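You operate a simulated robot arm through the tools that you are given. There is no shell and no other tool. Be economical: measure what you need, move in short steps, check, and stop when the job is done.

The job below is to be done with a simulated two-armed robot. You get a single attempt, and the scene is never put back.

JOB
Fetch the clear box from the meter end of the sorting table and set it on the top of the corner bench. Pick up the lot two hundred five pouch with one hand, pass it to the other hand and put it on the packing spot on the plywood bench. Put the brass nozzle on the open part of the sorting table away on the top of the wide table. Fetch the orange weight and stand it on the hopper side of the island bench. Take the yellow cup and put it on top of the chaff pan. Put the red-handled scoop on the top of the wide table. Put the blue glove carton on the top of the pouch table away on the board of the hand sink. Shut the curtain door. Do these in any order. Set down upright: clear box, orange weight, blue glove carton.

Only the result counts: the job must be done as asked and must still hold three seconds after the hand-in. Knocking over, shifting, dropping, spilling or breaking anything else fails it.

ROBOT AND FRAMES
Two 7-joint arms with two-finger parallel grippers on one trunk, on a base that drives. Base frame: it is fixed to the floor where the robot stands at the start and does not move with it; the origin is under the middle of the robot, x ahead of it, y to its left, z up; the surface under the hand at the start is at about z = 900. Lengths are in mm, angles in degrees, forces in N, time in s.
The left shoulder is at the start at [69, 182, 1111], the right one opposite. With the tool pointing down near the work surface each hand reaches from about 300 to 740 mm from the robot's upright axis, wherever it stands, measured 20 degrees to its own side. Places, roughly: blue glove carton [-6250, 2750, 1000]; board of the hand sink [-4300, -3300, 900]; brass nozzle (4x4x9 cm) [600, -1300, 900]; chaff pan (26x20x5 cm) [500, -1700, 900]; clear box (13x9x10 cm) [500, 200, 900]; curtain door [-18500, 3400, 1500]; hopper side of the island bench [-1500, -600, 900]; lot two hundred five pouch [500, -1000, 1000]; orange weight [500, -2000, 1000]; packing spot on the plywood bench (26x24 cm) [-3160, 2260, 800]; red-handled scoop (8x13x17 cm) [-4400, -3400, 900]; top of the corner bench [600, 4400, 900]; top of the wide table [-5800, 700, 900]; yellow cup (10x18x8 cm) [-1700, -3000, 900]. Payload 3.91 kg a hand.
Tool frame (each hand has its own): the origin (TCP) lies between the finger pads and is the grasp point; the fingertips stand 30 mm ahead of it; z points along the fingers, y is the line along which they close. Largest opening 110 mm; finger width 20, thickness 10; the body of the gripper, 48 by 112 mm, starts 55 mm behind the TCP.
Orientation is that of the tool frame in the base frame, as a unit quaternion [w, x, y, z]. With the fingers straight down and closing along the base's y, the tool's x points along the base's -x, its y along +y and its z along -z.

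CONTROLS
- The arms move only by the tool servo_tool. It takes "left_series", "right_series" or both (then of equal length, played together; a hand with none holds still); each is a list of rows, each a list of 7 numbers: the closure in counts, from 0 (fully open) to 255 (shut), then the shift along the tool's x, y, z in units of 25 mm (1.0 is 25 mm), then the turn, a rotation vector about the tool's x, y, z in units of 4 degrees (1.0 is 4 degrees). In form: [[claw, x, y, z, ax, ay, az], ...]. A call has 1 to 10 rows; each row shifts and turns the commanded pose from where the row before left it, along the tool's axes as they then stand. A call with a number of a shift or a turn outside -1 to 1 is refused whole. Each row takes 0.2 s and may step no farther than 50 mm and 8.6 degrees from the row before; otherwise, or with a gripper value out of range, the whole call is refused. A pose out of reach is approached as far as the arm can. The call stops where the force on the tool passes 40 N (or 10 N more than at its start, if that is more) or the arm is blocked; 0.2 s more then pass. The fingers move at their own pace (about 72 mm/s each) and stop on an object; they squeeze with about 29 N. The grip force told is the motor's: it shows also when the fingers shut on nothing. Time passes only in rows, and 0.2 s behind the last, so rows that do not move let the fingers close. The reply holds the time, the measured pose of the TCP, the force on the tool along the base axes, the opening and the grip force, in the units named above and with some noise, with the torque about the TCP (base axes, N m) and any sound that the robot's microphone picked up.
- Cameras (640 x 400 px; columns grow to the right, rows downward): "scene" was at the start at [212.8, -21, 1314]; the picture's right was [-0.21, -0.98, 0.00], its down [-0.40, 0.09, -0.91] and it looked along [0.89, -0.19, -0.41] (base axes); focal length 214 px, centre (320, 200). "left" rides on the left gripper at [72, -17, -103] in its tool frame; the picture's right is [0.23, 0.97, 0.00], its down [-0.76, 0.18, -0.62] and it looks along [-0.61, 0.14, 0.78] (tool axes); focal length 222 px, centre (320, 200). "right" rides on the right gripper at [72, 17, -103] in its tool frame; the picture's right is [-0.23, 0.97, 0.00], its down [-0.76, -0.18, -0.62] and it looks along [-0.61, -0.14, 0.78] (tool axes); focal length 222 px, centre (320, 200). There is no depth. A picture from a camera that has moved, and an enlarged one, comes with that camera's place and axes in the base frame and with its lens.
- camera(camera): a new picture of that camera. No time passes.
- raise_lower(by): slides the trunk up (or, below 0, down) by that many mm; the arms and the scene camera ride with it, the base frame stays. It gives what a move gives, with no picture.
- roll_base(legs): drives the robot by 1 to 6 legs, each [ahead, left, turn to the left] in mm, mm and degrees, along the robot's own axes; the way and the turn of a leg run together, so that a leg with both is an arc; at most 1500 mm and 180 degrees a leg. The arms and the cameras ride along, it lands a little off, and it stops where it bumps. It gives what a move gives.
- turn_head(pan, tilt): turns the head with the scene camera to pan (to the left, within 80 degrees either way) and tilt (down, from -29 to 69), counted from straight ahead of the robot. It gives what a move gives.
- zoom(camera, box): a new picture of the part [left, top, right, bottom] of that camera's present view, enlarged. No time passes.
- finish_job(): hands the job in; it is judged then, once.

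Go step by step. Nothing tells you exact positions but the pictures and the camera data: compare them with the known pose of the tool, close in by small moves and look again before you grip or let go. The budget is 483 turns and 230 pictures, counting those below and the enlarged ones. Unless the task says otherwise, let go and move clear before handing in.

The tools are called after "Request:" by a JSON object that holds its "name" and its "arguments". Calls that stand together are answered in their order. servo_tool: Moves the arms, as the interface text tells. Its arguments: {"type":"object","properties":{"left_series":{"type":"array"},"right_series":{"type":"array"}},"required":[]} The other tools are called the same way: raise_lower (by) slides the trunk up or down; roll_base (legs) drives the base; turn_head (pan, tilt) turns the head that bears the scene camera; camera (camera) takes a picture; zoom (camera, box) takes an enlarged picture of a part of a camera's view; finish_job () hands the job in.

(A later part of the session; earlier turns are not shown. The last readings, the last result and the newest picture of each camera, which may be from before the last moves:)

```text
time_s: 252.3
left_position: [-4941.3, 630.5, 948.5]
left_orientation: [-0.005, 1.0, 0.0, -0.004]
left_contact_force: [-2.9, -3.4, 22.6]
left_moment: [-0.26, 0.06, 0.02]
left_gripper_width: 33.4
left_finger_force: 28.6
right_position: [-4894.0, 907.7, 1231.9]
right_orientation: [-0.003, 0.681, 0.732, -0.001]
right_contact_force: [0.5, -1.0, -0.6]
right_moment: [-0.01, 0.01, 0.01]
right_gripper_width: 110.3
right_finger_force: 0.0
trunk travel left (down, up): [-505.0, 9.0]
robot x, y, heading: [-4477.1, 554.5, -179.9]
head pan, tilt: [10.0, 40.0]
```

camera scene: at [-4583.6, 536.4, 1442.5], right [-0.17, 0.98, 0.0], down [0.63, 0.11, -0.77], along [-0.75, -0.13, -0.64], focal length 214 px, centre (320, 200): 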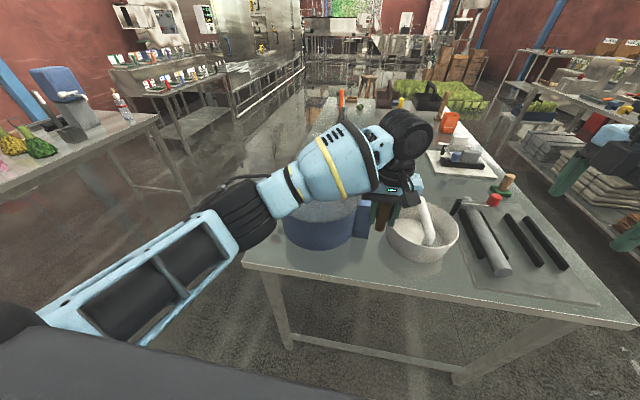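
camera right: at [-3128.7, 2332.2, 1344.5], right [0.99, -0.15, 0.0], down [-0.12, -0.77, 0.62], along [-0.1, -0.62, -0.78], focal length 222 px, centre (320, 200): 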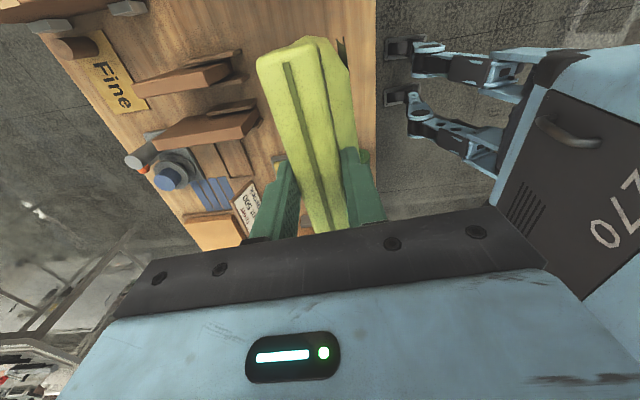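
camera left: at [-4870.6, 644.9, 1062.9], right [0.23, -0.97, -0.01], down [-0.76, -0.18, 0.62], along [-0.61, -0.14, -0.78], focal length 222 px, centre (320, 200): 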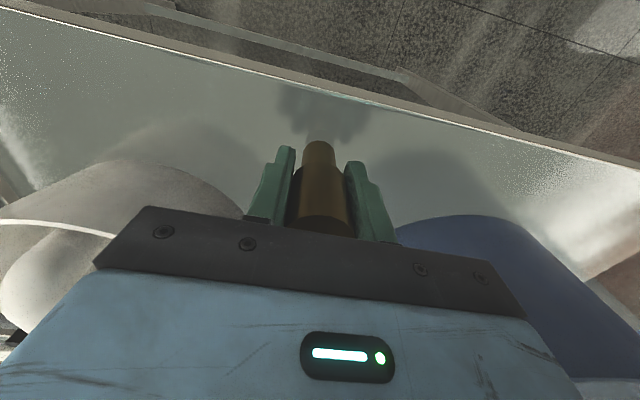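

Contact made. I relieve slightly, open gently (fingers only part-wide first), and rise.

Request:
{"name": "servo_tool", "arguments": {"left_series": [[255, 0, 0, -0.1, 0, 0, 0], [180, 0, 0, 0, 0, 0, 0], [140, 0, 0, 0, 0, 0, 0], [120, 0, 0, 0, 0, 0, 0], [120, 0, 0, -0.3, 0, 0, 0], [120, 0, 0, -0.9, 0, 0, 0], [120, 0, 0, -0.9, 0, 0, 0], [120, 0, 0, -0.9, 0, 0, 0], [120, 0, 0, -0.9, 0, 0, 0], [120, 0, 0, -0.9, 0, 0, 0]]}}

Request:
{"name": "servo_tool", "arguments": {"left_series": [[0, 0, 0, -0.9, 0, 0, 0], [0, 0, 0, -0.9, 0, 0, 0], [0, 0, 0, -0.9, 0, 0, 0], [0, 0, 0, -0.9, 0, 0, 0], [0, 0, 0, -0.9, 0, 0, 0]]}}

Request:
{"name": "camera", "arguments": {"camera": "left"}}

Request:
{"name": "camera", "arguments": {"camera": "scene"}}

```text
time_s: 254.5
left_position: [-4939.4, 627.5, 1066.4]
left_orientation: [-0.003, 1.0, 0.0, 0.0]
left_contact_force: [-0.6, 0.5, -0.1]
left_moment: [-0.02, -0.02, 0.04]
left_gripper_width: 58.1
left_finger_force: 0.1
right_position: [-4895.2, 907.9, 1231.1]
right_orientation: [-0.001, 0.681, 0.732, -0.001]
right_contact_force: [-0.2, 0.2, 0.2]
right_moment: [0.02, 0.01, -0.03]
right_gripper_width: 110.0
right_finger_force: 0.1
trunk travel left (down, up): [-505.0, 9.0]
robot x, y, heading: [-4475.0, 551.2, -180.2]
head pan, tilt: [10.0, 40.0]
```

```text
time_s: 255.7
left_position: [-4940.8, 629.8, 1178.5]
left_orientation: [-0.004, 1.0, 0.002, 0.001]
left_contact_force: [0.6, 0.1, -0.7]
left_moment: [0.01, -0.01, -0.01]
left_gripper_width: 110.1
left_finger_force: 0.1
right_position: [-4894.9, 906.8, 1231.1]
right_orientation: [-0.002, 0.681, 0.732, -0.001]
right_contact_force: [1.1, 0.4, 0.8]
right_moment: [-0.04, 0.04, 0.04]
right_gripper_width: 109.8
right_finger_force: 0.0
trunk travel left (down, up): [-505.0, 9.0]
robot x, y, heading: [-4475.4, 549.1, -180.1]
head pan, tilt: [10.0, 40.0]
```

```text
146 pictures are left
camera left: at [-4868.9, 644.9, 1279.9], right [0.23, -0.97, -0.01], down [-0.76, -0.18, 0.62], along [-0.61, -0.14, -0.78], focal length 222 px, centre (320, 200)
```

left: 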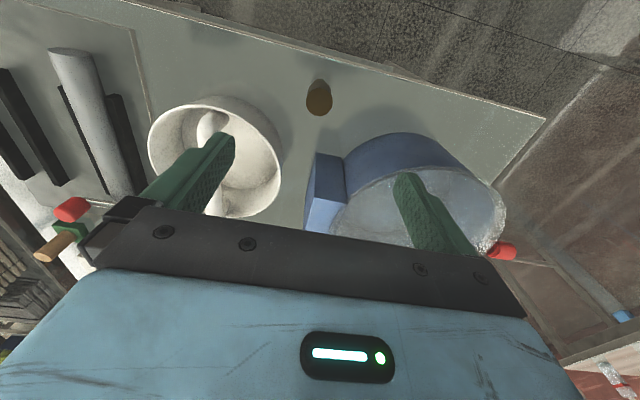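

```text
145 pictures are left
camera scene: at [-4582.9, 536.4, 1442.6], right [-0.17, 0.98, 0.0], down [0.63, 0.11, -0.77], along [-0.75, -0.13, -0.64], focal length 214 px, centre (320, 200)
```

scene: 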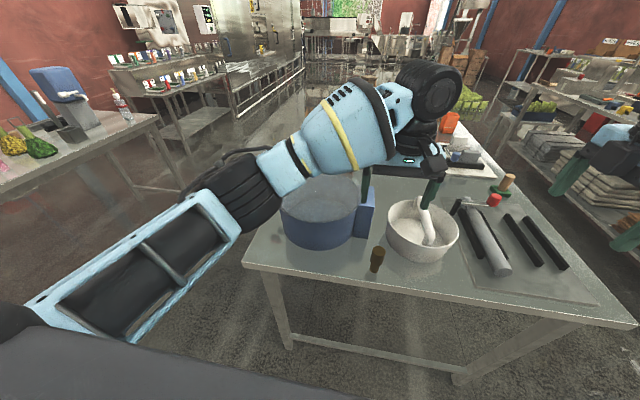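

The nozzle stands on the wide table. Now I look to the right for a way to the pouch table with the blue glove carton.

Request:
{"name": "roll_base", "arguments": {"legs": [[-350, 0, 0]]}}

Request:
{"name": "turn_head", "arguments": {"pan": -45, "tilt": 12}}

Request:
{"name": "camera", "arguments": {"camera": "scene"}}

Request:
{"name": "turn_head", "arguments": {"pan": -80, "tilt": 20}}

Request:
{"name": "camera", "arguments": {"camera": "scene"}}

```text
time_s: 258.0
left_position: [-4596.9, 627.7, 1177.0]
left_orientation: [-0.003, 1.0, 0.003, 0.001]
left_contact_force: [-1.4, -0.2, 0.2]
left_moment: [0.02, -0.02, 0.02]
left_gripper_width: 109.8
left_finger_force: 0.1
right_position: [-4552.6, 905.7, 1229.4]
right_orientation: [0.0, 0.679, 0.734, -0.001]
right_contact_force: [0.6, 0.6, 0.1]
right_moment: [0.02, 0.01, 0.01]
right_gripper_width: 110.1
right_finger_force: 0.0
trunk travel left (down, up): [-505.0, 9.0]
robot x, y, heading: [-4129.7, 558.7, -179.7]
head pan, tilt: [10.0, 40.0]
```

```text
time_s: 259.2
left_position: [-4595.6, 627.0, 1176.5]
left_orientation: [-0.003, 1.0, 0.002, 0.0]
left_contact_force: [-0.3, -0.3, 0.9]
left_moment: [-0.01, 0.04, 0.02]
left_gripper_width: 109.9
left_finger_force: 0.1
right_position: [-4551.8, 906.9, 1229.9]
right_orientation: [0.0, 0.68, 0.734, 0.0]
right_contact_force: [-0.2, 0.2, -1.1]
right_moment: [-0.01, 0.02, -0.02]
right_gripper_width: 110.0
right_finger_force: 0.0
trunk travel left (down, up): [-505.0, 9.0]
robot x, y, heading: [-4130.8, 552.6, -179.7]
head pan, tilt: [-45.0, 12.0]
```

```text
144 pictures are left
camera scene: at [-4220.2, 617.5, 1487.0], right [0.7, 0.71, 0.0], down [0.15, -0.15, -0.98], along [-0.7, 0.69, -0.21], focal length 214 px, centre (320, 200)
```

scene: 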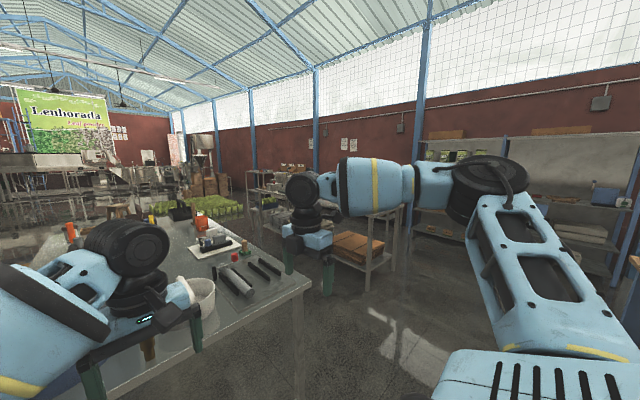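

```text
time_s: 260.2
left_position: [-4595.1, 627.5, 1177.1]
left_orientation: [-0.004, 1.0, 0.003, 0.0]
left_contact_force: [0.0, 0.3, 0.6]
left_moment: [-0.03, 0.02, 0.0]
left_gripper_width: 109.9
left_finger_force: 0.1
right_position: [-4552.6, 906.8, 1229.8]
right_orientation: [0.0, 0.679, 0.734, -0.001]
right_contact_force: [0.4, 0.4, -0.1]
right_moment: [-0.01, 0.02, 0.04]
right_gripper_width: 110.0
right_finger_force: 0.1
trunk travel left (down, up): [-505.0, 9.0]
robot x, y, heading: [-4126.8, 552.5, -179.6]
head pan, tilt: [-80.0, 20.0]
```

```text
143 pictures are left
camera scene: at [-4170.7, 643.6, 1474.0], right [0.98, 0.18, 0.0], down [0.06, -0.34, -0.94], along [-0.17, 0.92, -0.34], focal length 214 px, centre (320, 200)
```

scene: 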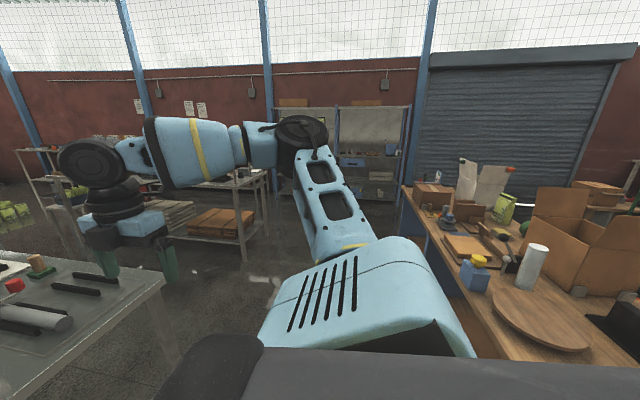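

The pouch table's near corner is about [−5390,2540], reached by the lane behind the plywood bench. I'll slide right to y≈1800, turn right to face it, and look.

Request:
{"name": "roll_base", "arguments": {"legs": [[130, 0, 0], [0, -1200, 0], [0, 0, -90]]}}

Request:
{"name": "turn_head", "arguments": {"pan": 45, "tilt": 15}}

Request:
{"name": "camera", "arguments": {"camera": "scene"}}

```text
time_s: 275.7
left_position: [-4187.8, 2213.6, 1176.5]
left_orientation: [0.003, -0.706, 0.708, -0.002]
left_contact_force: [-0.5, 0.2, 0.5]
left_moment: [0.04, -0.05, 0.0]
left_gripper_width: 110.4
left_finger_force: 0.0
right_position: [-3908.2, 2167.3, 1230.2]
right_orientation: [-0.001, 0.999, 0.034, 0.0]
right_contact_force: [0.2, -0.5, 0.4]
right_moment: [0.01, -0.01, 0.02]
right_gripper_width: 109.9
right_finger_force: 0.1
trunk travel left (down, up): [-505.0, 9.0]
robot x, y, heading: [-4265.6, 1747.6, 89.7]
head pan, tilt: [-80.0, 20.0]
```

```text
time_s: 277.7
left_position: [-4187.9, 2213.7, 1176.1]
left_orientation: [0.003, -0.706, 0.708, -0.002]
left_contact_force: [0.5, 0.6, 0.9]
left_moment: [0.01, 0.03, 0.01]
left_gripper_width: 109.9
left_finger_force: 0.1
right_position: [-3909.7, 2167.8, 1230.1]
right_orientation: [-0.001, 0.999, 0.034, -0.001]
right_contact_force: [-0.5, 0.1, 0.1]
right_moment: [-0.01, 0.01, 0.02]
right_gripper_width: 110.1
right_finger_force: 0.1
trunk travel left (down, up): [-505.0, 9.0]
robot x, y, heading: [-4267.1, 1753.1, 89.9]
head pan, tilt: [45.0, 15.0]
```

```text
142 pictures are left
camera scene: at [-4332.2, 1835.8, 1482.1], right [0.71, 0.71, 0.0], down [0.18, -0.18, -0.97], along [-0.68, 0.68, -0.26], focal length 214 px, centre (320, 200)
```

scene: 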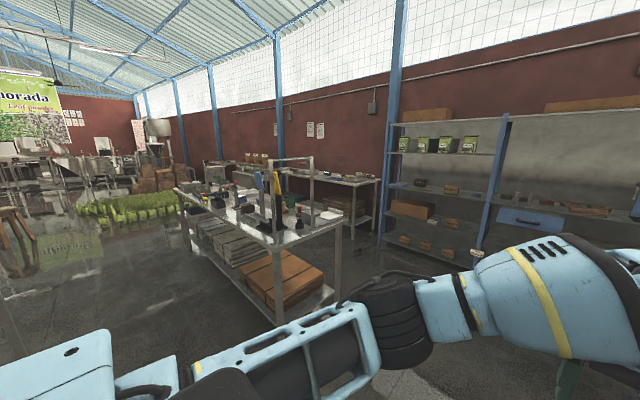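

Request:
{"name": "zoom", "arguments": {"camera": "scene", "box": [170, 150, 350, 260]}}

```text
3.56 times, centred on (260, 205) of scene
camera zoom: at [-4332.2, 1835.8, 1482.1], right [0.71, 0.71, 0.0], down [0.18, -0.18, -0.97], along [-0.68, 0.68, -0.26], focal length 763 px, centre (533, 182)
```

zoom: 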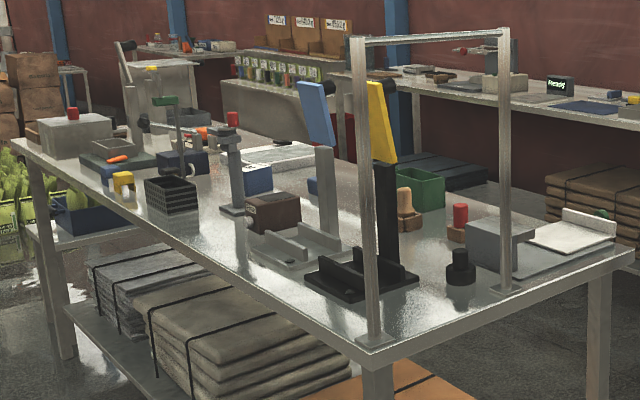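

The blue carton is near [−6288,2718], behind the front edge (y≈2430). I'll strafe left about 1950 mm and look at it head-on.

Request:
{"name": "roll_base", "arguments": {"legs": [[0, 1000, 0], [0, 950, 0]]}}

Request:
{"name": "turn_head", "arguments": {"pan": 0, "tilt": 25}}

Request:
{"name": "camera", "arguments": {"camera": "scene"}}

```text
time_s: 295.2
left_position: [-6140.5, 2239.1, 1177.0]
left_orientation: [0.003, -0.695, 0.719, -0.002]
left_contact_force: [0.6, -0.8, -0.2]
left_moment: [-0.01, -0.03, -0.01]
left_gripper_width: 109.9
left_finger_force: 0.0
right_position: [-5864.7, 2183.3, 1230.1]
right_orientation: [-0.001, 1.0, 0.018, 0.0]
right_contact_force: [0.1, 1.0, -0.4]
right_moment: [0.0, 0.01, 0.01]
right_gripper_width: 110.2
right_finger_force: 0.0
trunk travel left (down, up): [-505.0, 9.0]
robot x, y, heading: [-6232.2, 1774.3, 87.6]
head pan, tilt: [45.0, 15.0]
```

```text
time_s: 296.4
left_position: [-6141.0, 2238.1, 1177.5]
left_orientation: [0.002, -0.695, 0.719, -0.002]
left_contact_force: [0.4, 0.1, -0.1]
left_moment: [-0.03, -0.04, 0.03]
left_gripper_width: 110.0
left_finger_force: 0.0
right_position: [-5864.6, 2183.4, 1230.8]
right_orientation: [-0.001, 1.0, 0.018, 0.0]
right_contact_force: [0.7, -0.1, 1.3]
right_moment: [0.01, 0.01, -0.01]
right_gripper_width: 110.1
right_finger_force: 0.1
trunk travel left (down, up): [-505.0, 9.0]
robot x, y, heading: [-6228.9, 1775.8, 88.1]
head pan, tilt: [0.0, 25.0]
```

```text
140 pictures are left
camera scene: at [-6230.5, 1888.3, 1465.9], right [1.0, -0.03, 0.0], down [-0.01, -0.42, -0.91], along [0.03, 0.91, -0.42], focal length 214 px, centre (320, 200)
```

scene: 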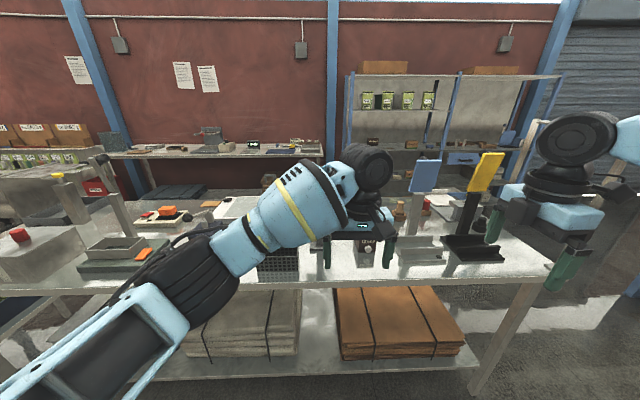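

Request:
{"name": "camera", "arguments": {"camera": "left"}}

Request:
{"name": "servo_tool", "arguments": {"left_series": [[0, 0, 0.9, -0.3, 0, 0, 0], [0, 0, 0.9, -0.3, 0, 0, 0], [0, 0, 0.9, -0.3, 0, 0, 0], [0, 0, 0.9, -0.3, 0, 0, 0], [0, 0, 0.9, 0, 0, 0, 0], [0, 0, 0.9, 0, 0, 0, 0], [0, 0, 0.9, 0, 0, 0, 0], [0, 0, 0.9, 0, 0, 0, 0], [0, 0, 0.9, 0, 0, 0, 0]]}}

Request:
{"name": "camera", "arguments": {"camera": "scene"}}

```text
139 pictures are left
camera left: at [-6127.4, 2164.9, 1279.6], right [-0.98, -0.19, -0.01], down [-0.16, 0.77, 0.62], along [-0.12, 0.61, -0.78], focal length 222 px, centre (320, 200)
```

left: 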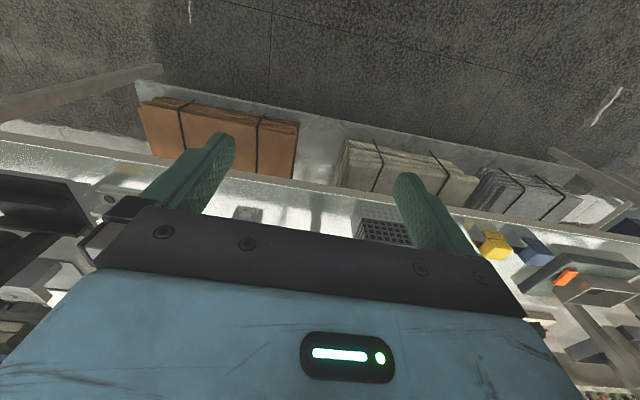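

```text
time_s: 298.4
left_position: [-6346.5, 2241.8, 1204.7]
left_orientation: [0.003, -0.695, 0.719, -0.002]
left_contact_force: [0.1, -0.6, 0.2]
left_moment: [-0.03, -0.02, 0.0]
left_gripper_width: 109.9
left_finger_force: 0.0
right_position: [-5864.6, 2182.1, 1230.9]
right_orientation: [-0.001, 1.0, 0.018, 0.0]
right_contact_force: [0.7, 0.4, 0.8]
right_moment: [0.01, -0.01, -0.03]
right_gripper_width: 110.2
right_finger_force: 0.1
trunk travel left (down, up): [-505.0, 9.0]
robot x, y, heading: [-6229.8, 1777.1, 88.0]
head pan, tilt: [0.0, 25.0]
```

```text
138 pictures are left
camera scene: at [-6231.4, 1888.0, 1465.9], right [1.0, -0.03, 0.0], down [-0.01, -0.42, -0.91], along [0.03, 0.91, -0.42], focal length 214 px, centre (320, 200)
```

scene: 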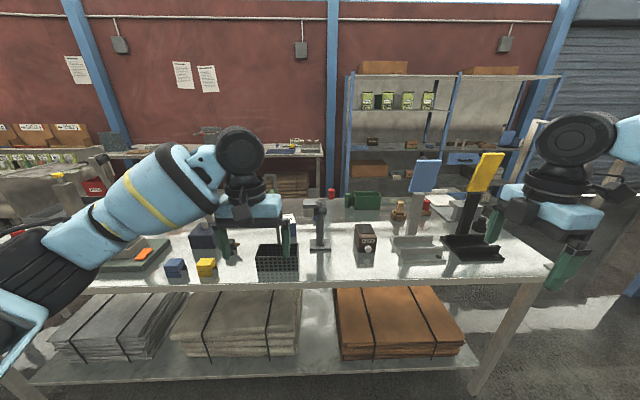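

Request:
{"name": "zoom", "arguments": {"camera": "scene", "box": [180, 180, 400, 290]}}

```text
2.91 times, centred on (290, 235) of scene
camera zoom: at [-6231.4, 1888.0, 1465.9], right [1.0, -0.03, 0.0], down [-0.01, -0.42, -0.91], along [0.03, 0.91, -0.42], focal length 624 px, centre (407, 98)
```

zoom: 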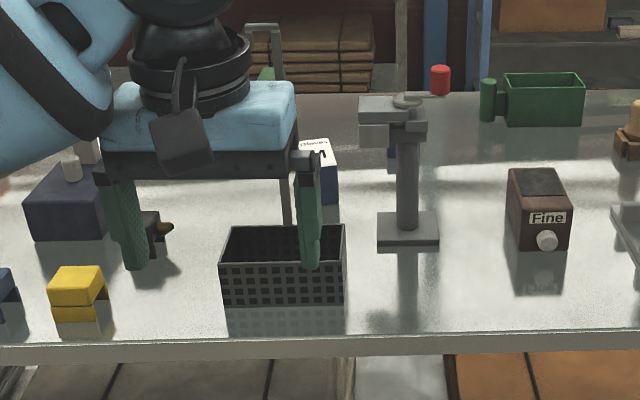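

Request:
{"name": "servo_tool", "arguments": {"left_series": [[0, 0.5, 0.9, 0, 0, 0, 0], [0, 0.5, 0.9, 0, 0, 0, 0], [0, 0.5, 0.9, 0, 0, 0, 0], [0, 0.5, 0.9, 0, 0, 0, 0], [0, 0.5, 0.9, 0, 0, 0, 0], [0, 0.5, 0.9, 0, 0, 0, 0]]}}

Request:
{"name": "zoom", "arguments": {"camera": "scene", "box": [180, 180, 400, 290]}}

```text
time_s: 299.8
left_position: [-6480.5, 2173.6, 1206.7]
left_orientation: [0.003, -0.694, 0.72, -0.003]
left_contact_force: [-0.1, 0.0, 0.1]
left_moment: [0.03, -0.01, 0.0]
left_gripper_width: 109.9
left_finger_force: 0.0
right_position: [-5863.8, 2182.0, 1231.5]
right_orientation: [-0.002, 1.0, 0.018, 0.001]
right_contact_force: [-0.3, 0.0, 0.3]
right_moment: [0.01, -0.04, 0.01]
right_gripper_width: 109.8
right_finger_force: 0.0
trunk travel left (down, up): [-505.0, 9.0]
robot x, y, heading: [-6234.0, 1777.6, 88.0]
head pan, tilt: [0.0, 25.0]
```

```text
2.91 times, centred on (290, 235) of scene
camera zoom: at [-6231.3, 1887.6, 1466.0], right [1.0, -0.03, 0.0], down [-0.01, -0.42, -0.91], along [0.03, 0.91, -0.42], focal length 624 px, centre (407, 98)
```

zoom: 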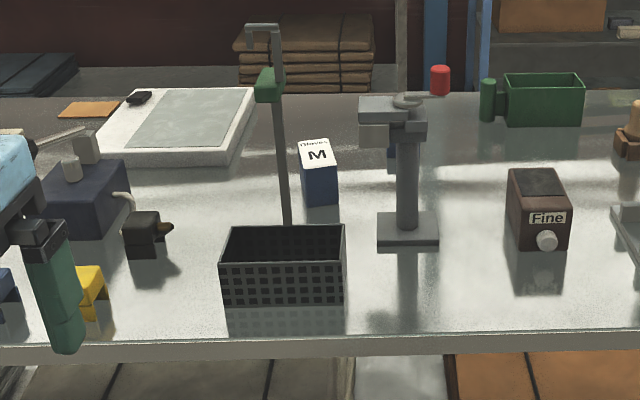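

The glove carton (~50 wide, ~80 deep, ~70 tall) stands near [−6345,2755], between a hook pole and a post. I'll drive 230 mm closer for a steeper view before choosing the grasp.

Request:
{"name": "roll_base", "arguments": {"legs": [[230, 0, 2]]}}

Request:
{"name": "turn_head", "arguments": {"pan": 10, "tilt": 40}}

Request:
{"name": "camera", "arguments": {"camera": "scene"}}

Request:
{"name": "zoom", "arguments": {"camera": "scene", "box": [210, 80, 430, 230]}}

```text
time_s: 301.5
left_position: [-6489.5, 2388.3, 1206.1]
left_orientation: [-0.003, 0.708, -0.706, 0.003]
left_contact_force: [-0.5, -0.4, 0.0]
left_moment: [-0.01, -0.01, -0.01]
left_gripper_width: 110.2
left_finger_force: 0.0
right_position: [-5873.9, 2418.9, 1231.2]
right_orientation: [-0.002, 0.999, 0.034, 0.0]
right_contact_force: [0.5, -0.1, 0.1]
right_moment: [-0.02, 0.01, 0.01]
right_gripper_width: 110.3
right_finger_force: 0.1
trunk travel left (down, up): [-505.0, 9.0]
robot x, y, heading: [-6227.7, 1997.2, 89.9]
head pan, tilt: [0.0, 25.0]
```

```text
time_s: 302.2
left_position: [-6489.1, 2390.1, 1206.2]
left_orientation: [0.002, -0.707, 0.707, -0.003]
left_contact_force: [0.4, -1.1, -0.5]
left_moment: [0.01, 0.0, -0.04]
left_gripper_width: 110.0
left_finger_force: 0.1
right_position: [-5874.7, 2419.9, 1230.6]
right_orientation: [-0.001, 0.999, 0.035, 0.0]
right_contact_force: [-0.3, -0.1, 0.3]
right_moment: [-0.02, -0.01, -0.03]
right_gripper_width: 110.0
right_finger_force: 0.0
trunk travel left (down, up): [-505.0, 9.0]
robot x, y, heading: [-6228.6, 1997.7, 89.9]
head pan, tilt: [10.0, 40.0]
```

```text
135 pictures are left
camera scene: at [-6245.1, 2104.6, 1442.6], right [0.98, 0.17, 0.0], down [0.11, -0.63, -0.77], along [-0.13, 0.75, -0.64], focal length 214 px, centre (320, 200)
```

scene: 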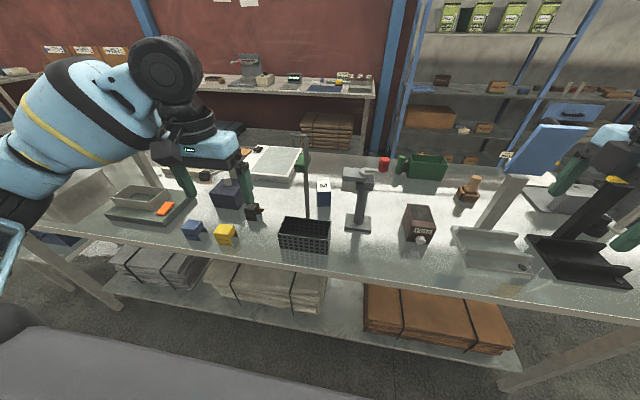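

```text
2.67 times, centred on (320, 155) of scene
camera zoom: at [-6245.1, 2104.6, 1442.6], right [0.98, 0.17, 0.0], down [0.11, -0.63, -0.77], along [-0.13, 0.75, -0.64], focal length 572 px, centre (320, 320)
```

zoom: 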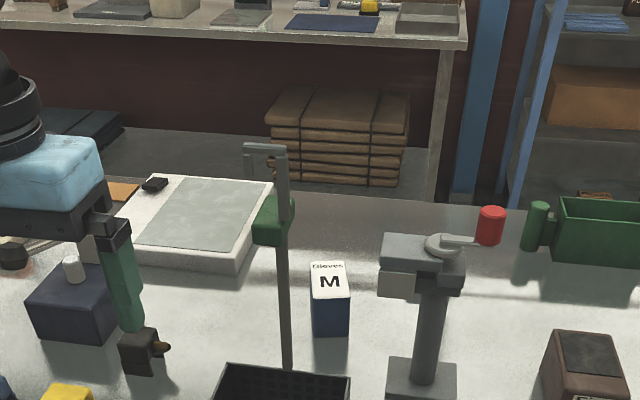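

The carton's centre is about [−6343,2747], yawed ~10°, top at z≈970; a hook pole stands in front at ≈[−6360,2590] and a post at [−6208,2650]. I'll use the right hand from above, closing across its 50 mm width; first I turn the right wrist and retract the left hand.

Request:
{"name": "servo_tool", "arguments": {"left_series": [[0, 0.4, -0.3, 0, 0, 0, 0], [0, 0.4, -0.3, 0, 0, 0, 0], [0, 0.4, -0.3, 0, 0, 0, 0], [0, 0.4, -0.3, 0, 0, 0, 0], [0, 0.4, -0.3, 0, 0, 0, 0], [0, 0.4, -0.3, 0, 0, 0, 0], [0, 0, 0, 0, 0, 0, 0], [0, 0, 0, 0, 0, 0, 0], [0, 0, 0, 0, 0, 0, 0], [0, 0, 0, 0, 0, 0, 0]], "right_series": [[0, 0, 0, 0, 0, 0, 1], [0, 0, 0, 0, 0, 0, 1], [0, 0, 0, 0, 0, 0, 1], [0, 0, 0, 0, 0, 0, 1], [0, 0, 0, 0, 0, 0, 1], [0, 0, 0, 0, 0, 0, 1], [0, 0, 0, 0, 0, 0, 1], [0, 0, 0, 0, 0, 0, 1], [0, 0, 0, 0, 0, 0, 1], [0, 0, 0, 0, 0, 0, 1]]}}

Request:
{"name": "servo_tool", "arguments": {"right_series": [[0, 0, 0, 0, 0, 0, 1], [0, 0, 0, 0, 0, 0, 1], [0, 0, 0, 0, 0, 0, 1], [0, 0, 0, 0, 0, 0, 1], [0, 0, 0, 0, 0, 0, 1], [0, 0, 0, 0, 0, 0, 1], [0, 0, 0, 0, 0, 0, 1], [0, 0, 0, 0, 0, 0, 1], [0, 0, 0, 0, 0, 0, 1], [0, 0, 0, 0, 0, 0, 1]]}}

Request:
{"name": "servo_tool", "arguments": {"right_series": [[0, 0, 0, 0, 0, 0, 1]]}}

Request:
{"name": "roll_base", "arguments": {"legs": [[0, 235, 0]]}}

```text
time_s: 304.4
left_position: [-6445.5, 2329.6, 1205.5]
left_orientation: [0.002, -0.706, 0.708, -0.003]
left_contact_force: [-0.2, 0.4, 0.1]
left_moment: [-0.01, 0.0, -0.02]
left_gripper_width: 110.1
left_finger_force: 0.1
right_position: [-5875.5, 2419.1, 1231.7]
right_orientation: [-0.001, 0.951, -0.309, 0.0]
right_contact_force: [0.7, -0.3, -0.2]
right_moment: [-0.02, -0.03, 0.04]
right_gripper_width: 110.0
right_finger_force: 0.0
trunk travel left (down, up): [-505.0, 9.0]
robot x, y, heading: [-6226.7, 1998.0, 90.0]
head pan, tilt: [10.0, 40.0]
```

```text
time_s: 306.6
left_position: [-6445.7, 2329.7, 1205.4]
left_orientation: [-0.002, 0.707, -0.707, 0.002]
left_contact_force: [-1.0, 0.4, -0.1]
left_moment: [0.03, 0.01, 0.02]
left_gripper_width: 110.1
left_finger_force: 0.1
right_position: [-5873.9, 2418.8, 1231.1]
right_orientation: [-0.001, 0.787, -0.617, -0.001]
right_contact_force: [-0.1, 0.3, 0.3]
right_moment: [0.0, 0.02, 0.01]
right_gripper_width: 110.0
right_finger_force: 0.0
trunk travel left (down, up): [-505.0, 9.0]
robot x, y, heading: [-6232.0, 1999.4, 89.9]
head pan, tilt: [10.0, 40.0]
```

```text
time_s: 307.0
left_position: [-6445.2, 2330.0, 1206.3]
left_orientation: [0.002, -0.707, 0.707, -0.003]
left_contact_force: [0.5, 0.1, 0.9]
left_moment: [0.01, 0.01, 0.01]
left_gripper_width: 110.3
left_finger_force: 0.0
right_position: [-5873.2, 2420.8, 1230.6]
right_orientation: [-0.001, 0.766, -0.643, 0.0]
right_contact_force: [0.5, 0.5, -0.4]
right_moment: [0.0, -0.04, 0.03]
right_gripper_width: 110.1
right_finger_force: 0.1
trunk travel left (down, up): [-505.0, 9.0]
robot x, y, heading: [-6229.2, 1999.2, 90.2]
head pan, tilt: [10.0, 40.0]
```

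```text
time_s: 309.7
left_position: [-6678.3, 2329.7, 1206.4]
left_orientation: [-0.003, 0.708, -0.706, 0.003]
left_contact_force: [0.3, 0.3, 0.6]
left_moment: [-0.01, 0.02, 0.01]
left_gripper_width: 110.0
left_finger_force: 0.1
right_position: [-6106.9, 2420.6, 1229.7]
right_orientation: [-0.001, 0.766, -0.643, -0.001]
right_contact_force: [0.2, 0.0, 0.1]
right_moment: [-0.01, 0.02, -0.01]
right_gripper_width: 110.2
right_finger_force: 0.1
trunk travel left (down, up): [-505.0, 9.0]
robot x, y, heading: [-6462.3, 1999.3, 90.2]
head pan, tilt: [10.0, 40.0]
```

Request:
{"name": "roll_base", "arguments": {"legs": [[125, 0, 0]]}}

Request:
{"name": "camera", "arguments": {"camera": "right"}}

Request:
{"name": "turn_head", "arguments": {"pan": -15, "tilt": 42}}

Request:
{"name": "camera", "arguments": {"camera": "scene"}}

```text
time_s: 310.9
left_position: [-6679.8, 2449.2, 1206.8]
left_orientation: [-0.003, 0.708, -0.706, 0.002]
left_contact_force: [0.3, 0.3, -0.7]
left_moment: [-0.02, -0.02, -0.04]
left_gripper_width: 109.9
left_finger_force: 0.1
right_position: [-6108.0, 2542.1, 1231.4]
right_orientation: [-0.001, 0.767, -0.642, -0.002]
right_contact_force: [-0.9, 0.2, -0.1]
right_moment: [0.02, 0.03, -0.02]
right_gripper_width: 110.2
right_finger_force: 0.1
trunk travel left (down, up): [-505.0, 9.0]
robot x, y, heading: [-6462.2, 2118.9, 90.1]
head pan, tilt: [10.0, 40.0]
```

```text
133 pictures are left
camera right: at [-6112.2, 2467.1, 1335.1], right [-1.0, 0.05, 0.0], down [0.04, 0.78, 0.63], along [0.03, 0.63, -0.78], focal length 222 px, centre (320, 200)
```

right: 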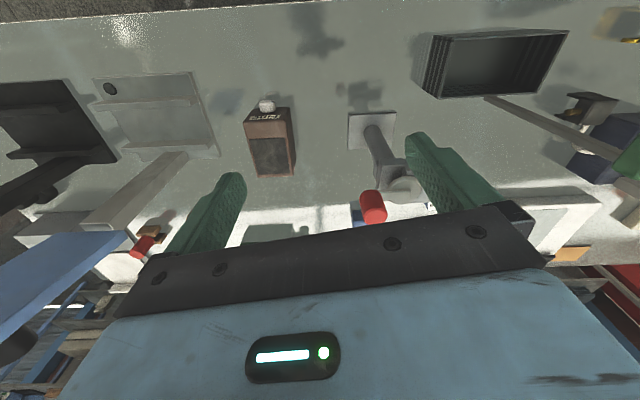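

```text
time_s: 311.8
left_position: [-6678.8, 2450.7, 1205.8]
left_orientation: [-0.004, 0.707, -0.707, 0.002]
left_contact_force: [0.1, -0.7, -0.6]
left_moment: [0.02, 0.01, 0.01]
left_gripper_width: 109.9
left_finger_force: 0.0
right_position: [-6106.9, 2543.4, 1230.6]
right_orientation: [-0.002, 0.767, -0.642, -0.001]
right_contact_force: [-0.5, -0.3, 0.3]
right_moment: [-0.01, 0.0, 0.01]
right_gripper_width: 110.0
right_finger_force: 0.0
trunk travel left (down, up): [-505.0, 9.0]
robot x, y, heading: [-6467.1, 2119.4, 90.2]
head pan, tilt: [-15.0, 42.0]
```

```text
132 pictures are left
camera scene: at [-6442.7, 2222.9, 1439.7], right [0.97, -0.26, 0.0], down [-0.17, -0.65, -0.74], along [0.19, 0.72, -0.67], focal length 214 px, centre (320, 200)
```

scene: 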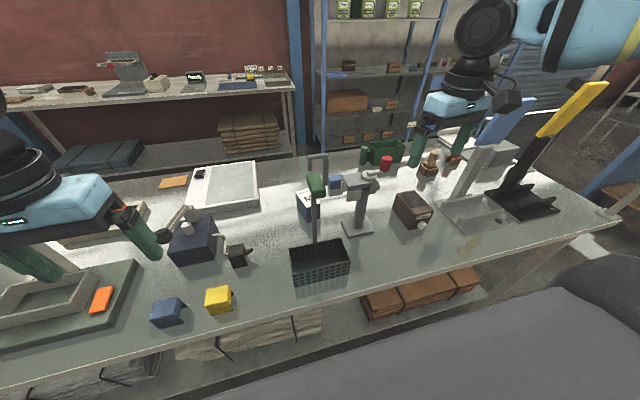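

The way over the post to the carton is clear at this height. I move the right hand above the carton.

Request:
{"name": "servo_tool", "arguments": {"right_series": [[0, -0.97, 0.785, 0, 0, 0, 0], [0, -0.97, 0.785, 0, 0, 0, 0], [0, -0.97, 0.785, 0, 0, 0, 0], [0, -0.97, 0.785, 0, 0, 0, 0], [0, -0.97, 0.785, 0, 0, 0, 0], [0, -0.97, 0.785, 0, 0, 0, 0], [0, -0.97, 0.785, 0, 0, 0, 0], [0, -0.97, 0.785, 0, 0, 0, 0], [0, -0.97, 0.785, 0, 0, 0, 0], [0, -0.97, 0.785, 0, 0, 0, 0]]}}

Request:
{"name": "camera", "arguments": {"camera": "right"}}

Request:
{"name": "camera", "arguments": {"camera": "scene"}}

```text
time_s: 314.0
left_position: [-6678.3, 2451.0, 1206.0]
left_orientation: [-0.002, 0.707, -0.707, 0.002]
left_contact_force: [0.0, -0.3, -0.1]
left_moment: [-0.01, -0.01, 0.01]
left_gripper_width: 109.9
left_finger_force: 0.1
right_position: [-6234.4, 2651.5, 1230.8]
right_orientation: [-0.002, 0.767, -0.642, -0.001]
right_contact_force: [-0.4, -0.7, 0.0]
right_moment: [0.0, -0.03, -0.02]
right_gripper_width: 109.8
right_finger_force: 0.0
right hand out of reach, approached as far as the arm can: row 6, 7, 8, 9, 10
trunk travel left (down, up): [-505.0, 9.0]
robot x, y, heading: [-6467.5, 2119.6, 90.1]
head pan, tilt: [-15.0, 42.0]
```

```text
131 pictures are left
camera right: at [-6238.6, 2577.5, 1333.5], right [-1.0, 0.05, 0.0], down [0.04, 0.78, 0.63], along [0.03, 0.62, -0.78], focal length 222 px, centre (320, 200)
```

right: 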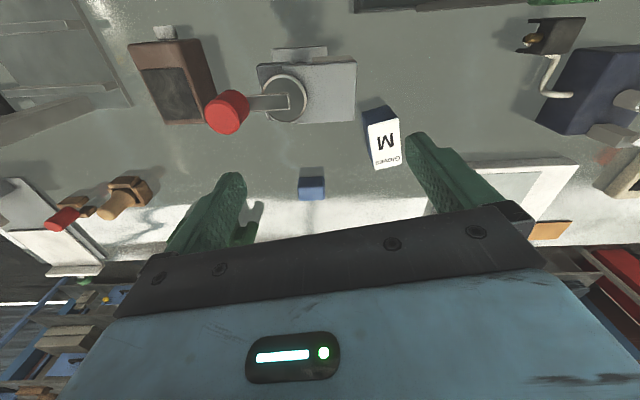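

```text
130 pictures are left
camera scene: at [-6442.5, 2223.4, 1439.6], right [0.97, -0.26, 0.0], down [-0.17, -0.65, -0.74], along [0.19, 0.72, -0.67], focal length 214 px, centre (320, 200)
```

scene: 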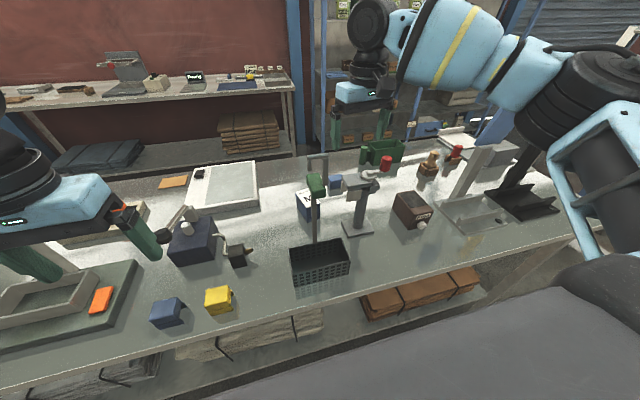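

The right arm is at its limit at this height. I'll shift the base 80 mm left and 40 mm ahead, then continue lower.

Request:
{"name": "roll_base", "arguments": {"legs": [[40, 80, 0]]}}

Request:
{"name": "servo_tool", "arguments": {"right_series": [[0, 0, 0, 0.7, 0, 0, 0], [0, 0, 0, 0.7, 0, 0, 0]]}}

Request:
{"name": "camera", "arguments": {"camera": "right"}}

```text
time_s: 315.4
left_position: [-6754.2, 2492.0, 1206.8]
left_orientation: [-0.001, 0.707, -0.707, 0.002]
left_contact_force: [0.9, -0.1, -0.6]
left_moment: [0.0, -0.02, 0.0]
left_gripper_width: 110.0
left_finger_force: 0.0
right_position: [-6311.7, 2691.1, 1230.0]
right_orientation: [-0.002, 0.766, -0.642, -0.001]
right_contact_force: [-0.5, 0.4, 0.1]
right_moment: [-0.02, 0.02, 0.01]
right_gripper_width: 110.1
right_finger_force: 0.0
trunk travel left (down, up): [-505.0, 9.0]
robot x, y, heading: [-6538.9, 2163.7, 90.1]
head pan, tilt: [-15.0, 42.0]
```

```text
time_s: 316.0
left_position: [-6756.5, 2491.5, 1206.0]
left_orientation: [-0.002, 0.707, -0.707, 0.003]
left_contact_force: [-0.2, 0.1, -0.4]
left_moment: [0.03, -0.01, -0.03]
left_gripper_width: 110.1
left_finger_force: 0.0
right_position: [-6310.9, 2692.8, 1195.4]
right_orientation: [-0.001, 0.766, -0.642, -0.001]
right_contact_force: [-1.0, -0.1, 0.8]
right_moment: [-0.04, 0.0, 0.02]
right_gripper_width: 110.2
right_finger_force: 0.1
trunk travel left (down, up): [-505.0, 9.0]
robot x, y, heading: [-6539.3, 2159.8, 89.8]
head pan, tilt: [-15.0, 42.0]
```

```text
129 pictures are left
camera right: at [-6316.2, 2618.8, 1298.7], right [-1.0, 0.06, 0.0], down [0.04, 0.78, 0.63], along [0.03, 0.62, -0.78], focal length 222 px, centre (320, 200)
```

right: 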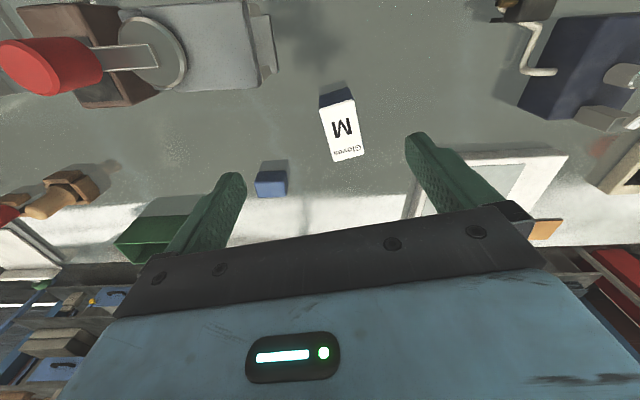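

Request:
{"name": "servo_tool", "arguments": {"right_series": [[0, -0.58, 0.24, 0.5, 0, 0, 0], [0, -0.58, 0.24, 0.5, 0, 0, 0], [0, -0.58, 0.24, 0.5, 0, 0, 0], [0, -0.58, 0.24, 0.5, 0, 0, 0], [0, 0, 0, 0.8, 0, 0, 0]]}}

Request:
{"name": "camera", "arguments": {"camera": "right"}}

Request:
{"name": "camera", "arguments": {"camera": "scene"}}

```text
time_s: 317.2
left_position: [-6754.8, 2491.9, 1206.2]
left_orientation: [0.002, -0.707, 0.707, -0.003]
left_contact_force: [0.2, -0.7, 0.9]
left_moment: [0.0, 0.01, 0.01]
left_gripper_width: 110.0
left_finger_force: 0.0
right_position: [-6314.1, 2707.2, 1124.5]
right_orientation: [-0.001, 0.766, -0.643, -0.001]
right_contact_force: [-0.3, 0.9, 0.0]
right_moment: [-0.02, 0.0, -0.02]
right_gripper_width: 109.9
right_finger_force: 0.0
right hand out of reach, approached as far as the arm can: row 1, 2, 3, 4
trunk travel left (down, up): [-505.0, 9.0]
robot x, y, heading: [-6535.6, 2164.0, 89.9]
head pan, tilt: [-15.0, 42.0]
```

```text
128 pictures are left
camera right: at [-6319.0, 2632.5, 1229.2], right [-1.0, 0.06, 0.0], down [0.04, 0.78, 0.63], along [0.03, 0.62, -0.78], focal length 222 px, centre (320, 200)
```

right: 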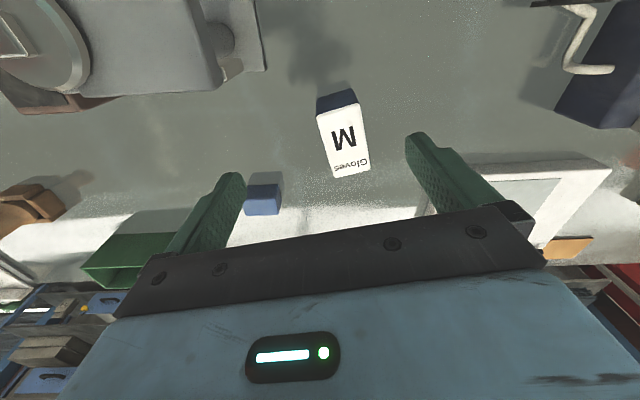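

```text
127 pictures are left
camera scene: at [-6519.9, 2263.7, 1439.6], right [0.97, -0.26, 0.0], down [-0.17, -0.65, -0.74], along [0.19, 0.72, -0.67], focal length 214 px, centre (320, 200)
```

scene: 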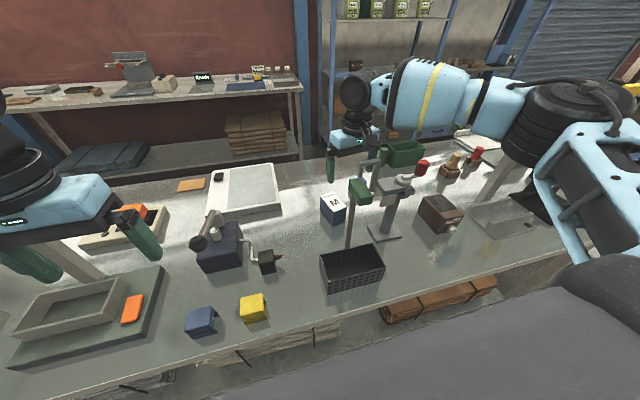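

Still reach-limited by about 40 mm. I'll nudge the base 20 mm forward (table edge still ~245 mm away), then see where the hand is.

Request:
{"name": "roll_base", "arguments": {"legs": [[20, 0, 0]]}}

Request:
{"name": "servo_tool", "arguments": {"right_series": [[0, 0, 0.1, 0.1, 0, 0, 0]]}}

```text
time_s: 318.0
left_position: [-6757.0, 2507.0, 1207.2]
left_orientation: [0.003, -0.707, 0.708, -0.001]
left_contact_force: [-0.5, 0.2, 0.5]
left_moment: [0.02, 0.0, 0.01]
left_gripper_width: 110.0
left_finger_force: 0.2
right_position: [-6315.2, 2723.9, 1129.4]
right_orientation: [-0.002, 0.766, -0.643, -0.003]
right_contact_force: [-0.3, -0.1, 0.1]
right_moment: [0.04, 0.02, -0.03]
right_gripper_width: 110.0
right_finger_force: 0.1
trunk travel left (down, up): [-505.0, 9.0]
robot x, y, heading: [-6541.5, 2180.5, 90.2]
head pan, tilt: [-15.0, 42.0]
```

```text
time_s: 318.4
left_position: [-6755.6, 2509.2, 1207.0]
left_orientation: [0.005, -0.707, 0.708, -0.001]
left_contact_force: [-1.1, 0.2, -0.3]
left_moment: [0.01, 0.0, -0.01]
left_gripper_width: 110.1
left_finger_force: 0.0
right_position: [-6316.3, 2724.1, 1123.6]
right_orientation: [-0.001, 0.766, -0.643, -0.002]
right_contact_force: [-0.9, 0.9, -0.5]
right_moment: [0.0, -0.01, -0.01]
right_gripper_width: 109.9
right_finger_force: 0.1
trunk travel left (down, up): [-505.0, 9.0]
robot x, y, heading: [-6539.8, 2182.4, 90.1]
head pan, tilt: [-15.0, 42.0]
```

Request:
{"name": "servo_tool", "arguments": {"right_series": [[0, -0.1, 0.54, 0.2, 0, 0, 0], [0, -0.1, 0.54, 0.2, 0, 0, 0], [0, 0, 0, 0.6, 0, 0, 0], [0, 0, 0, 0.6, 0, 0, 0]]}}

Request:
{"name": "camera", "arguments": {"camera": "right"}}

```text
time_s: 319.4
left_position: [-6756.5, 2511.2, 1207.4]
left_orientation: [-0.003, 0.707, -0.707, 0.003]
left_contact_force: [0.6, -0.4, -0.4]
left_moment: [-0.02, -0.02, 0.0]
left_gripper_width: 110.1
left_finger_force: 0.1
right_position: [-6330.8, 2711.5, 1084.4]
right_orientation: [-0.001, 0.766, -0.642, -0.003]
right_contact_force: [0.6, 0.4, 0.1]
right_moment: [0.01, -0.01, 0.0]
right_gripper_width: 109.9
right_finger_force: 0.1
right hand out of reach, approached as far as the arm can: row 1, 2
trunk travel left (down, up): [-505.0, 9.0]
robot x, y, heading: [-6541.0, 2180.9, 90.0]
head pan, tilt: [-15.0, 42.0]
```

```text
126 pictures are left
camera right: at [-6335.6, 2636.0, 1188.4], right [-1.0, 0.06, 0.0], down [0.04, 0.78, 0.63], along [0.03, 0.63, -0.78], focal length 222 px, centre (320, 200)
```

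right: 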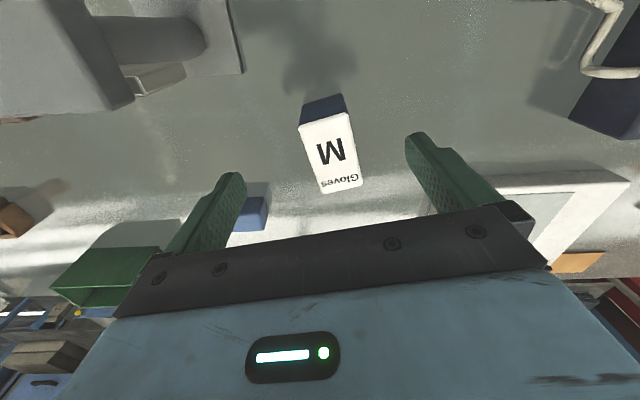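

The limit seems to be sideways (arm can't come further inward). I'll lift, move the hand right relative to the robot, and shift the base left by 100 mm instead.

Request:
{"name": "servo_tool", "arguments": {"right_series": [[0, 0, 0, -0.9, 0, 0, 0], [0, 0, 0, -0.9, 0, 0, 0], [0, 0, 0, -0.9, 0, 0, 0], [0, 0, 0, -0.9, 0, 0, 0], [0, 0.1, -0.8, -0.2, 0, 0, 0], [0, 0.1, -0.8, -0.2, 0, 0, 0], [0, 0.1, -0.8, -0.2, 0, 0, 0], [0, 0.1, -0.8, 0, 0, 0, 0], [0, 0.1, -0.8, 0, 0, 0, 0]]}}

Request:
{"name": "roll_base", "arguments": {"legs": [[0, 100, 0]]}}

Request:
{"name": "camera", "arguments": {"camera": "right"}}

```text
time_s: 321.4
left_position: [-6756.6, 2510.5, 1205.7]
left_orientation: [0.003, -0.707, 0.707, -0.002]
left_contact_force: [0.0, 0.2, -0.2]
left_moment: [0.02, 0.02, -0.01]
left_gripper_width: 109.8
left_finger_force: 0.2
right_position: [-6229.4, 2715.0, 1177.6]
right_orientation: [-0.001, 0.766, -0.643, -0.002]
right_contact_force: [0.5, -0.2, 0.4]
right_moment: [0.0, 0.0, 0.0]
right_gripper_width: 110.2
right_finger_force: 0.1
right hand out of reach, approached as far as the arm can: row 4
trunk travel left (down, up): [-505.0, 9.0]
robot x, y, heading: [-6539.1, 2179.8, 89.9]
head pan, tilt: [-15.0, 42.0]
```

```text
time_s: 322.9
left_position: [-6853.3, 2509.7, 1206.0]
left_orientation: [0.002, -0.707, 0.707, -0.002]
left_contact_force: [0.1, 1.0, -0.2]
left_moment: [0.02, 0.0, 0.01]
left_gripper_width: 109.8
left_finger_force: 0.1
right_position: [-6327.1, 2714.0, 1176.4]
right_orientation: [-0.001, 0.766, -0.642, -0.001]
right_contact_force: [0.4, -0.9, -0.5]
right_moment: [-0.01, 0.05, 0.01]
right_gripper_width: 110.0
right_finger_force: 0.0
trunk travel left (down, up): [-505.0, 9.0]
robot x, y, heading: [-6633.7, 2182.7, 89.9]
head pan, tilt: [-15.0, 42.0]
```

```text
125 pictures are left
camera right: at [-6332.0, 2641.1, 1281.2], right [-1.0, 0.05, 0.0], down [0.04, 0.78, 0.63], along [0.03, 0.62, -0.78], focal length 222 px, centre (320, 200)
```

right: 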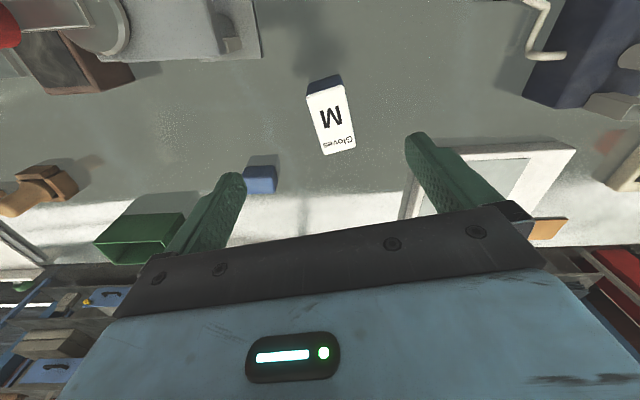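

Request:
{"name": "servo_tool", "arguments": {"right_series": [[0, -0.72, 0.24, 0.2, 0, 0, 0], [0, -0.72, 0.24, 0.2, 0, 0, 0], [0, 0, 0, 0.8, 0, 0, 0], [0, 0, 0, 0.8, 0, 0, 0], [0, 0, 0, 0.8, 0, 0, 0], [0, 0, 0, 0.8, 0, 0, 0], [0, 0, 0, 0.8, 0, 0, 0]]}}

Request:
{"name": "camera", "arguments": {"camera": "right"}}

Request:
{"name": "camera", "arguments": {"camera": "scene"}}

```text
time_s: 324.5
left_position: [-6853.5, 2510.2, 1205.9]
left_orientation: [-0.003, 0.708, -0.706, 0.003]
left_contact_force: [-0.7, -0.2, 0.2]
left_moment: [0.01, -0.03, -0.01]
left_gripper_width: 110.0
left_finger_force: 0.1
right_position: [-6344.7, 2751.3, 1069.4]
right_orientation: [-0.002, 0.767, -0.642, -0.002]
right_contact_force: [0.3, -0.6, -1.3]
right_moment: [-0.01, -0.01, 0.01]
right_gripper_width: 110.1
right_finger_force: 0.0
trunk travel left (down, up): [-505.0, 9.0]
robot x, y, heading: [-6638.2, 2181.7, 90.0]
head pan, tilt: [-15.0, 42.0]
```

```text
124 pictures are left
camera right: at [-6349.0, 2675.6, 1172.3], right [-1.0, 0.05, 0.0], down [0.04, 0.78, 0.63], along [0.03, 0.62, -0.78], focal length 222 px, centre (320, 200)
```

right: 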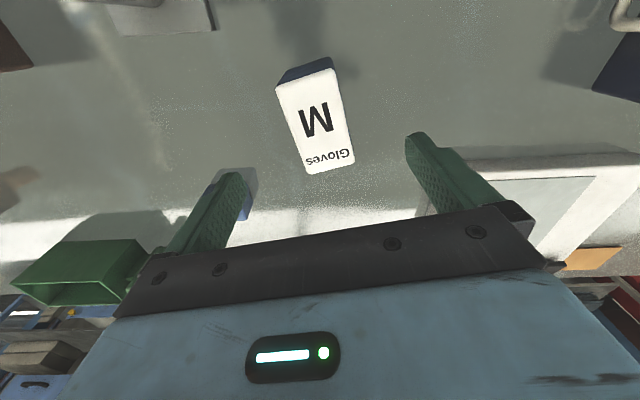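

```text
123 pictures are left
camera scene: at [-6617.0, 2283.2, 1439.6], right [0.97, -0.26, 0.0], down [-0.17, -0.65, -0.74], along [0.19, 0.72, -0.67], focal length 214 px, centre (320, 200)
```

scene: 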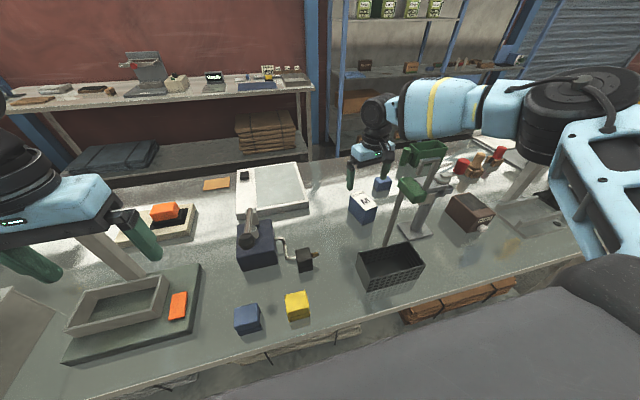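

The hand is over the carton now. The forearm passes above the post, so I descend in two stages and check.

Request:
{"name": "servo_tool", "arguments": {"right_series": [[0, 0.1, 0, 0.6, 0, 0, 0], [0, 0.05, 0, 0.6, 0, 0, 0], [0, 0, 0, 0.6, 0, 0, 0], [0, 0, 0, 0.6, 0, 0, 0]]}}

Request:
{"name": "turn_head", "arguments": {"pan": -30, "tilt": 35}}

Request:
{"name": "camera", "arguments": {"camera": "scene"}}

Request:
{"name": "camera", "arguments": {"camera": "right"}}

```text
time_s: 325.5
left_position: [-6854.3, 2509.8, 1207.3]
left_orientation: [0.002, -0.707, 0.707, -0.003]
left_contact_force: [-0.2, 0.4, -0.1]
left_moment: [0.01, -0.01, 0.04]
left_gripper_width: 109.9
left_finger_force: 0.0
right_position: [-6344.1, 2744.1, 1009.8]
right_orientation: [-0.001, 0.766, -0.643, -0.003]
right_contact_force: [-0.2, 0.2, 0.6]
right_moment: [0.01, -0.01, 0.01]
right_gripper_width: 109.9
right_finger_force: 0.1
trunk travel left (down, up): [-505.0, 9.0]
robot x, y, heading: [-6636.2, 2178.6, 90.4]
head pan, tilt: [-15.0, 42.0]
```

```text
time_s: 326.3
left_position: [-6853.5, 2510.5, 1206.3]
left_orientation: [-0.003, 0.708, -0.707, 0.003]
left_contact_force: [0.1, 0.1, -1.0]
left_moment: [0.0, -0.03, -0.02]
left_gripper_width: 109.8
left_finger_force: 0.0
right_position: [-6345.1, 2743.5, 1009.7]
right_orientation: [-0.002, 0.766, -0.643, -0.003]
right_contact_force: [-0.1, -0.2, -0.6]
right_moment: [0.02, -0.02, -0.01]
right_gripper_width: 109.7
right_finger_force: 0.1
trunk travel left (down, up): [-505.0, 9.0]
robot x, y, heading: [-6637.3, 2181.5, 90.1]
head pan, tilt: [-30.0, 35.0]
```

```text
122 pictures are left
camera scene: at [-6594.8, 2278.3, 1450.1], right [0.87, -0.5, 0.0], down [-0.29, -0.5, -0.82], along [0.41, 0.71, -0.57], focal length 214 px, centre (320, 200)
```

scene: 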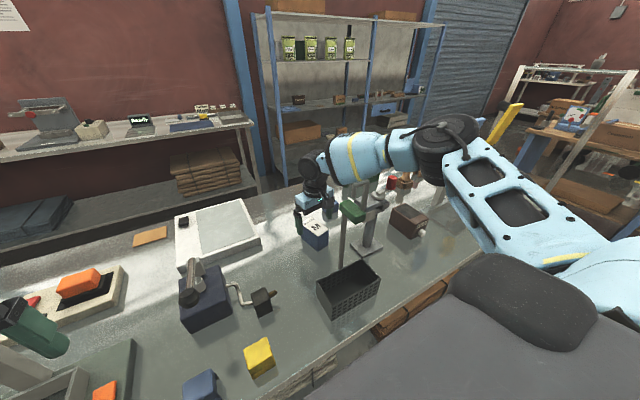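

```text
121 pictures are left
camera right: at [-6349.0, 2669.3, 1113.4], right [-1.0, 0.05, 0.0], down [0.04, 0.78, 0.63], along [0.03, 0.63, -0.78], focal length 222 px, centre (320, 200)
```

right: 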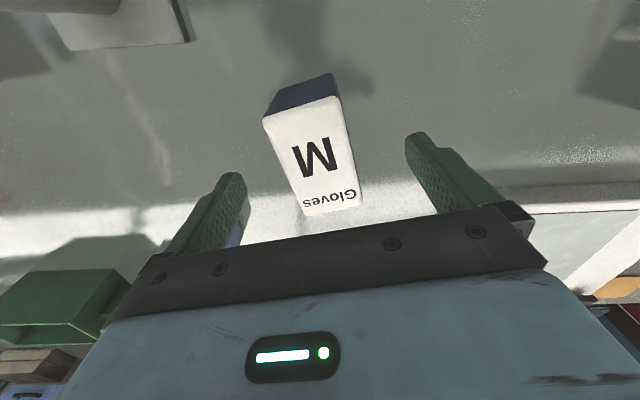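

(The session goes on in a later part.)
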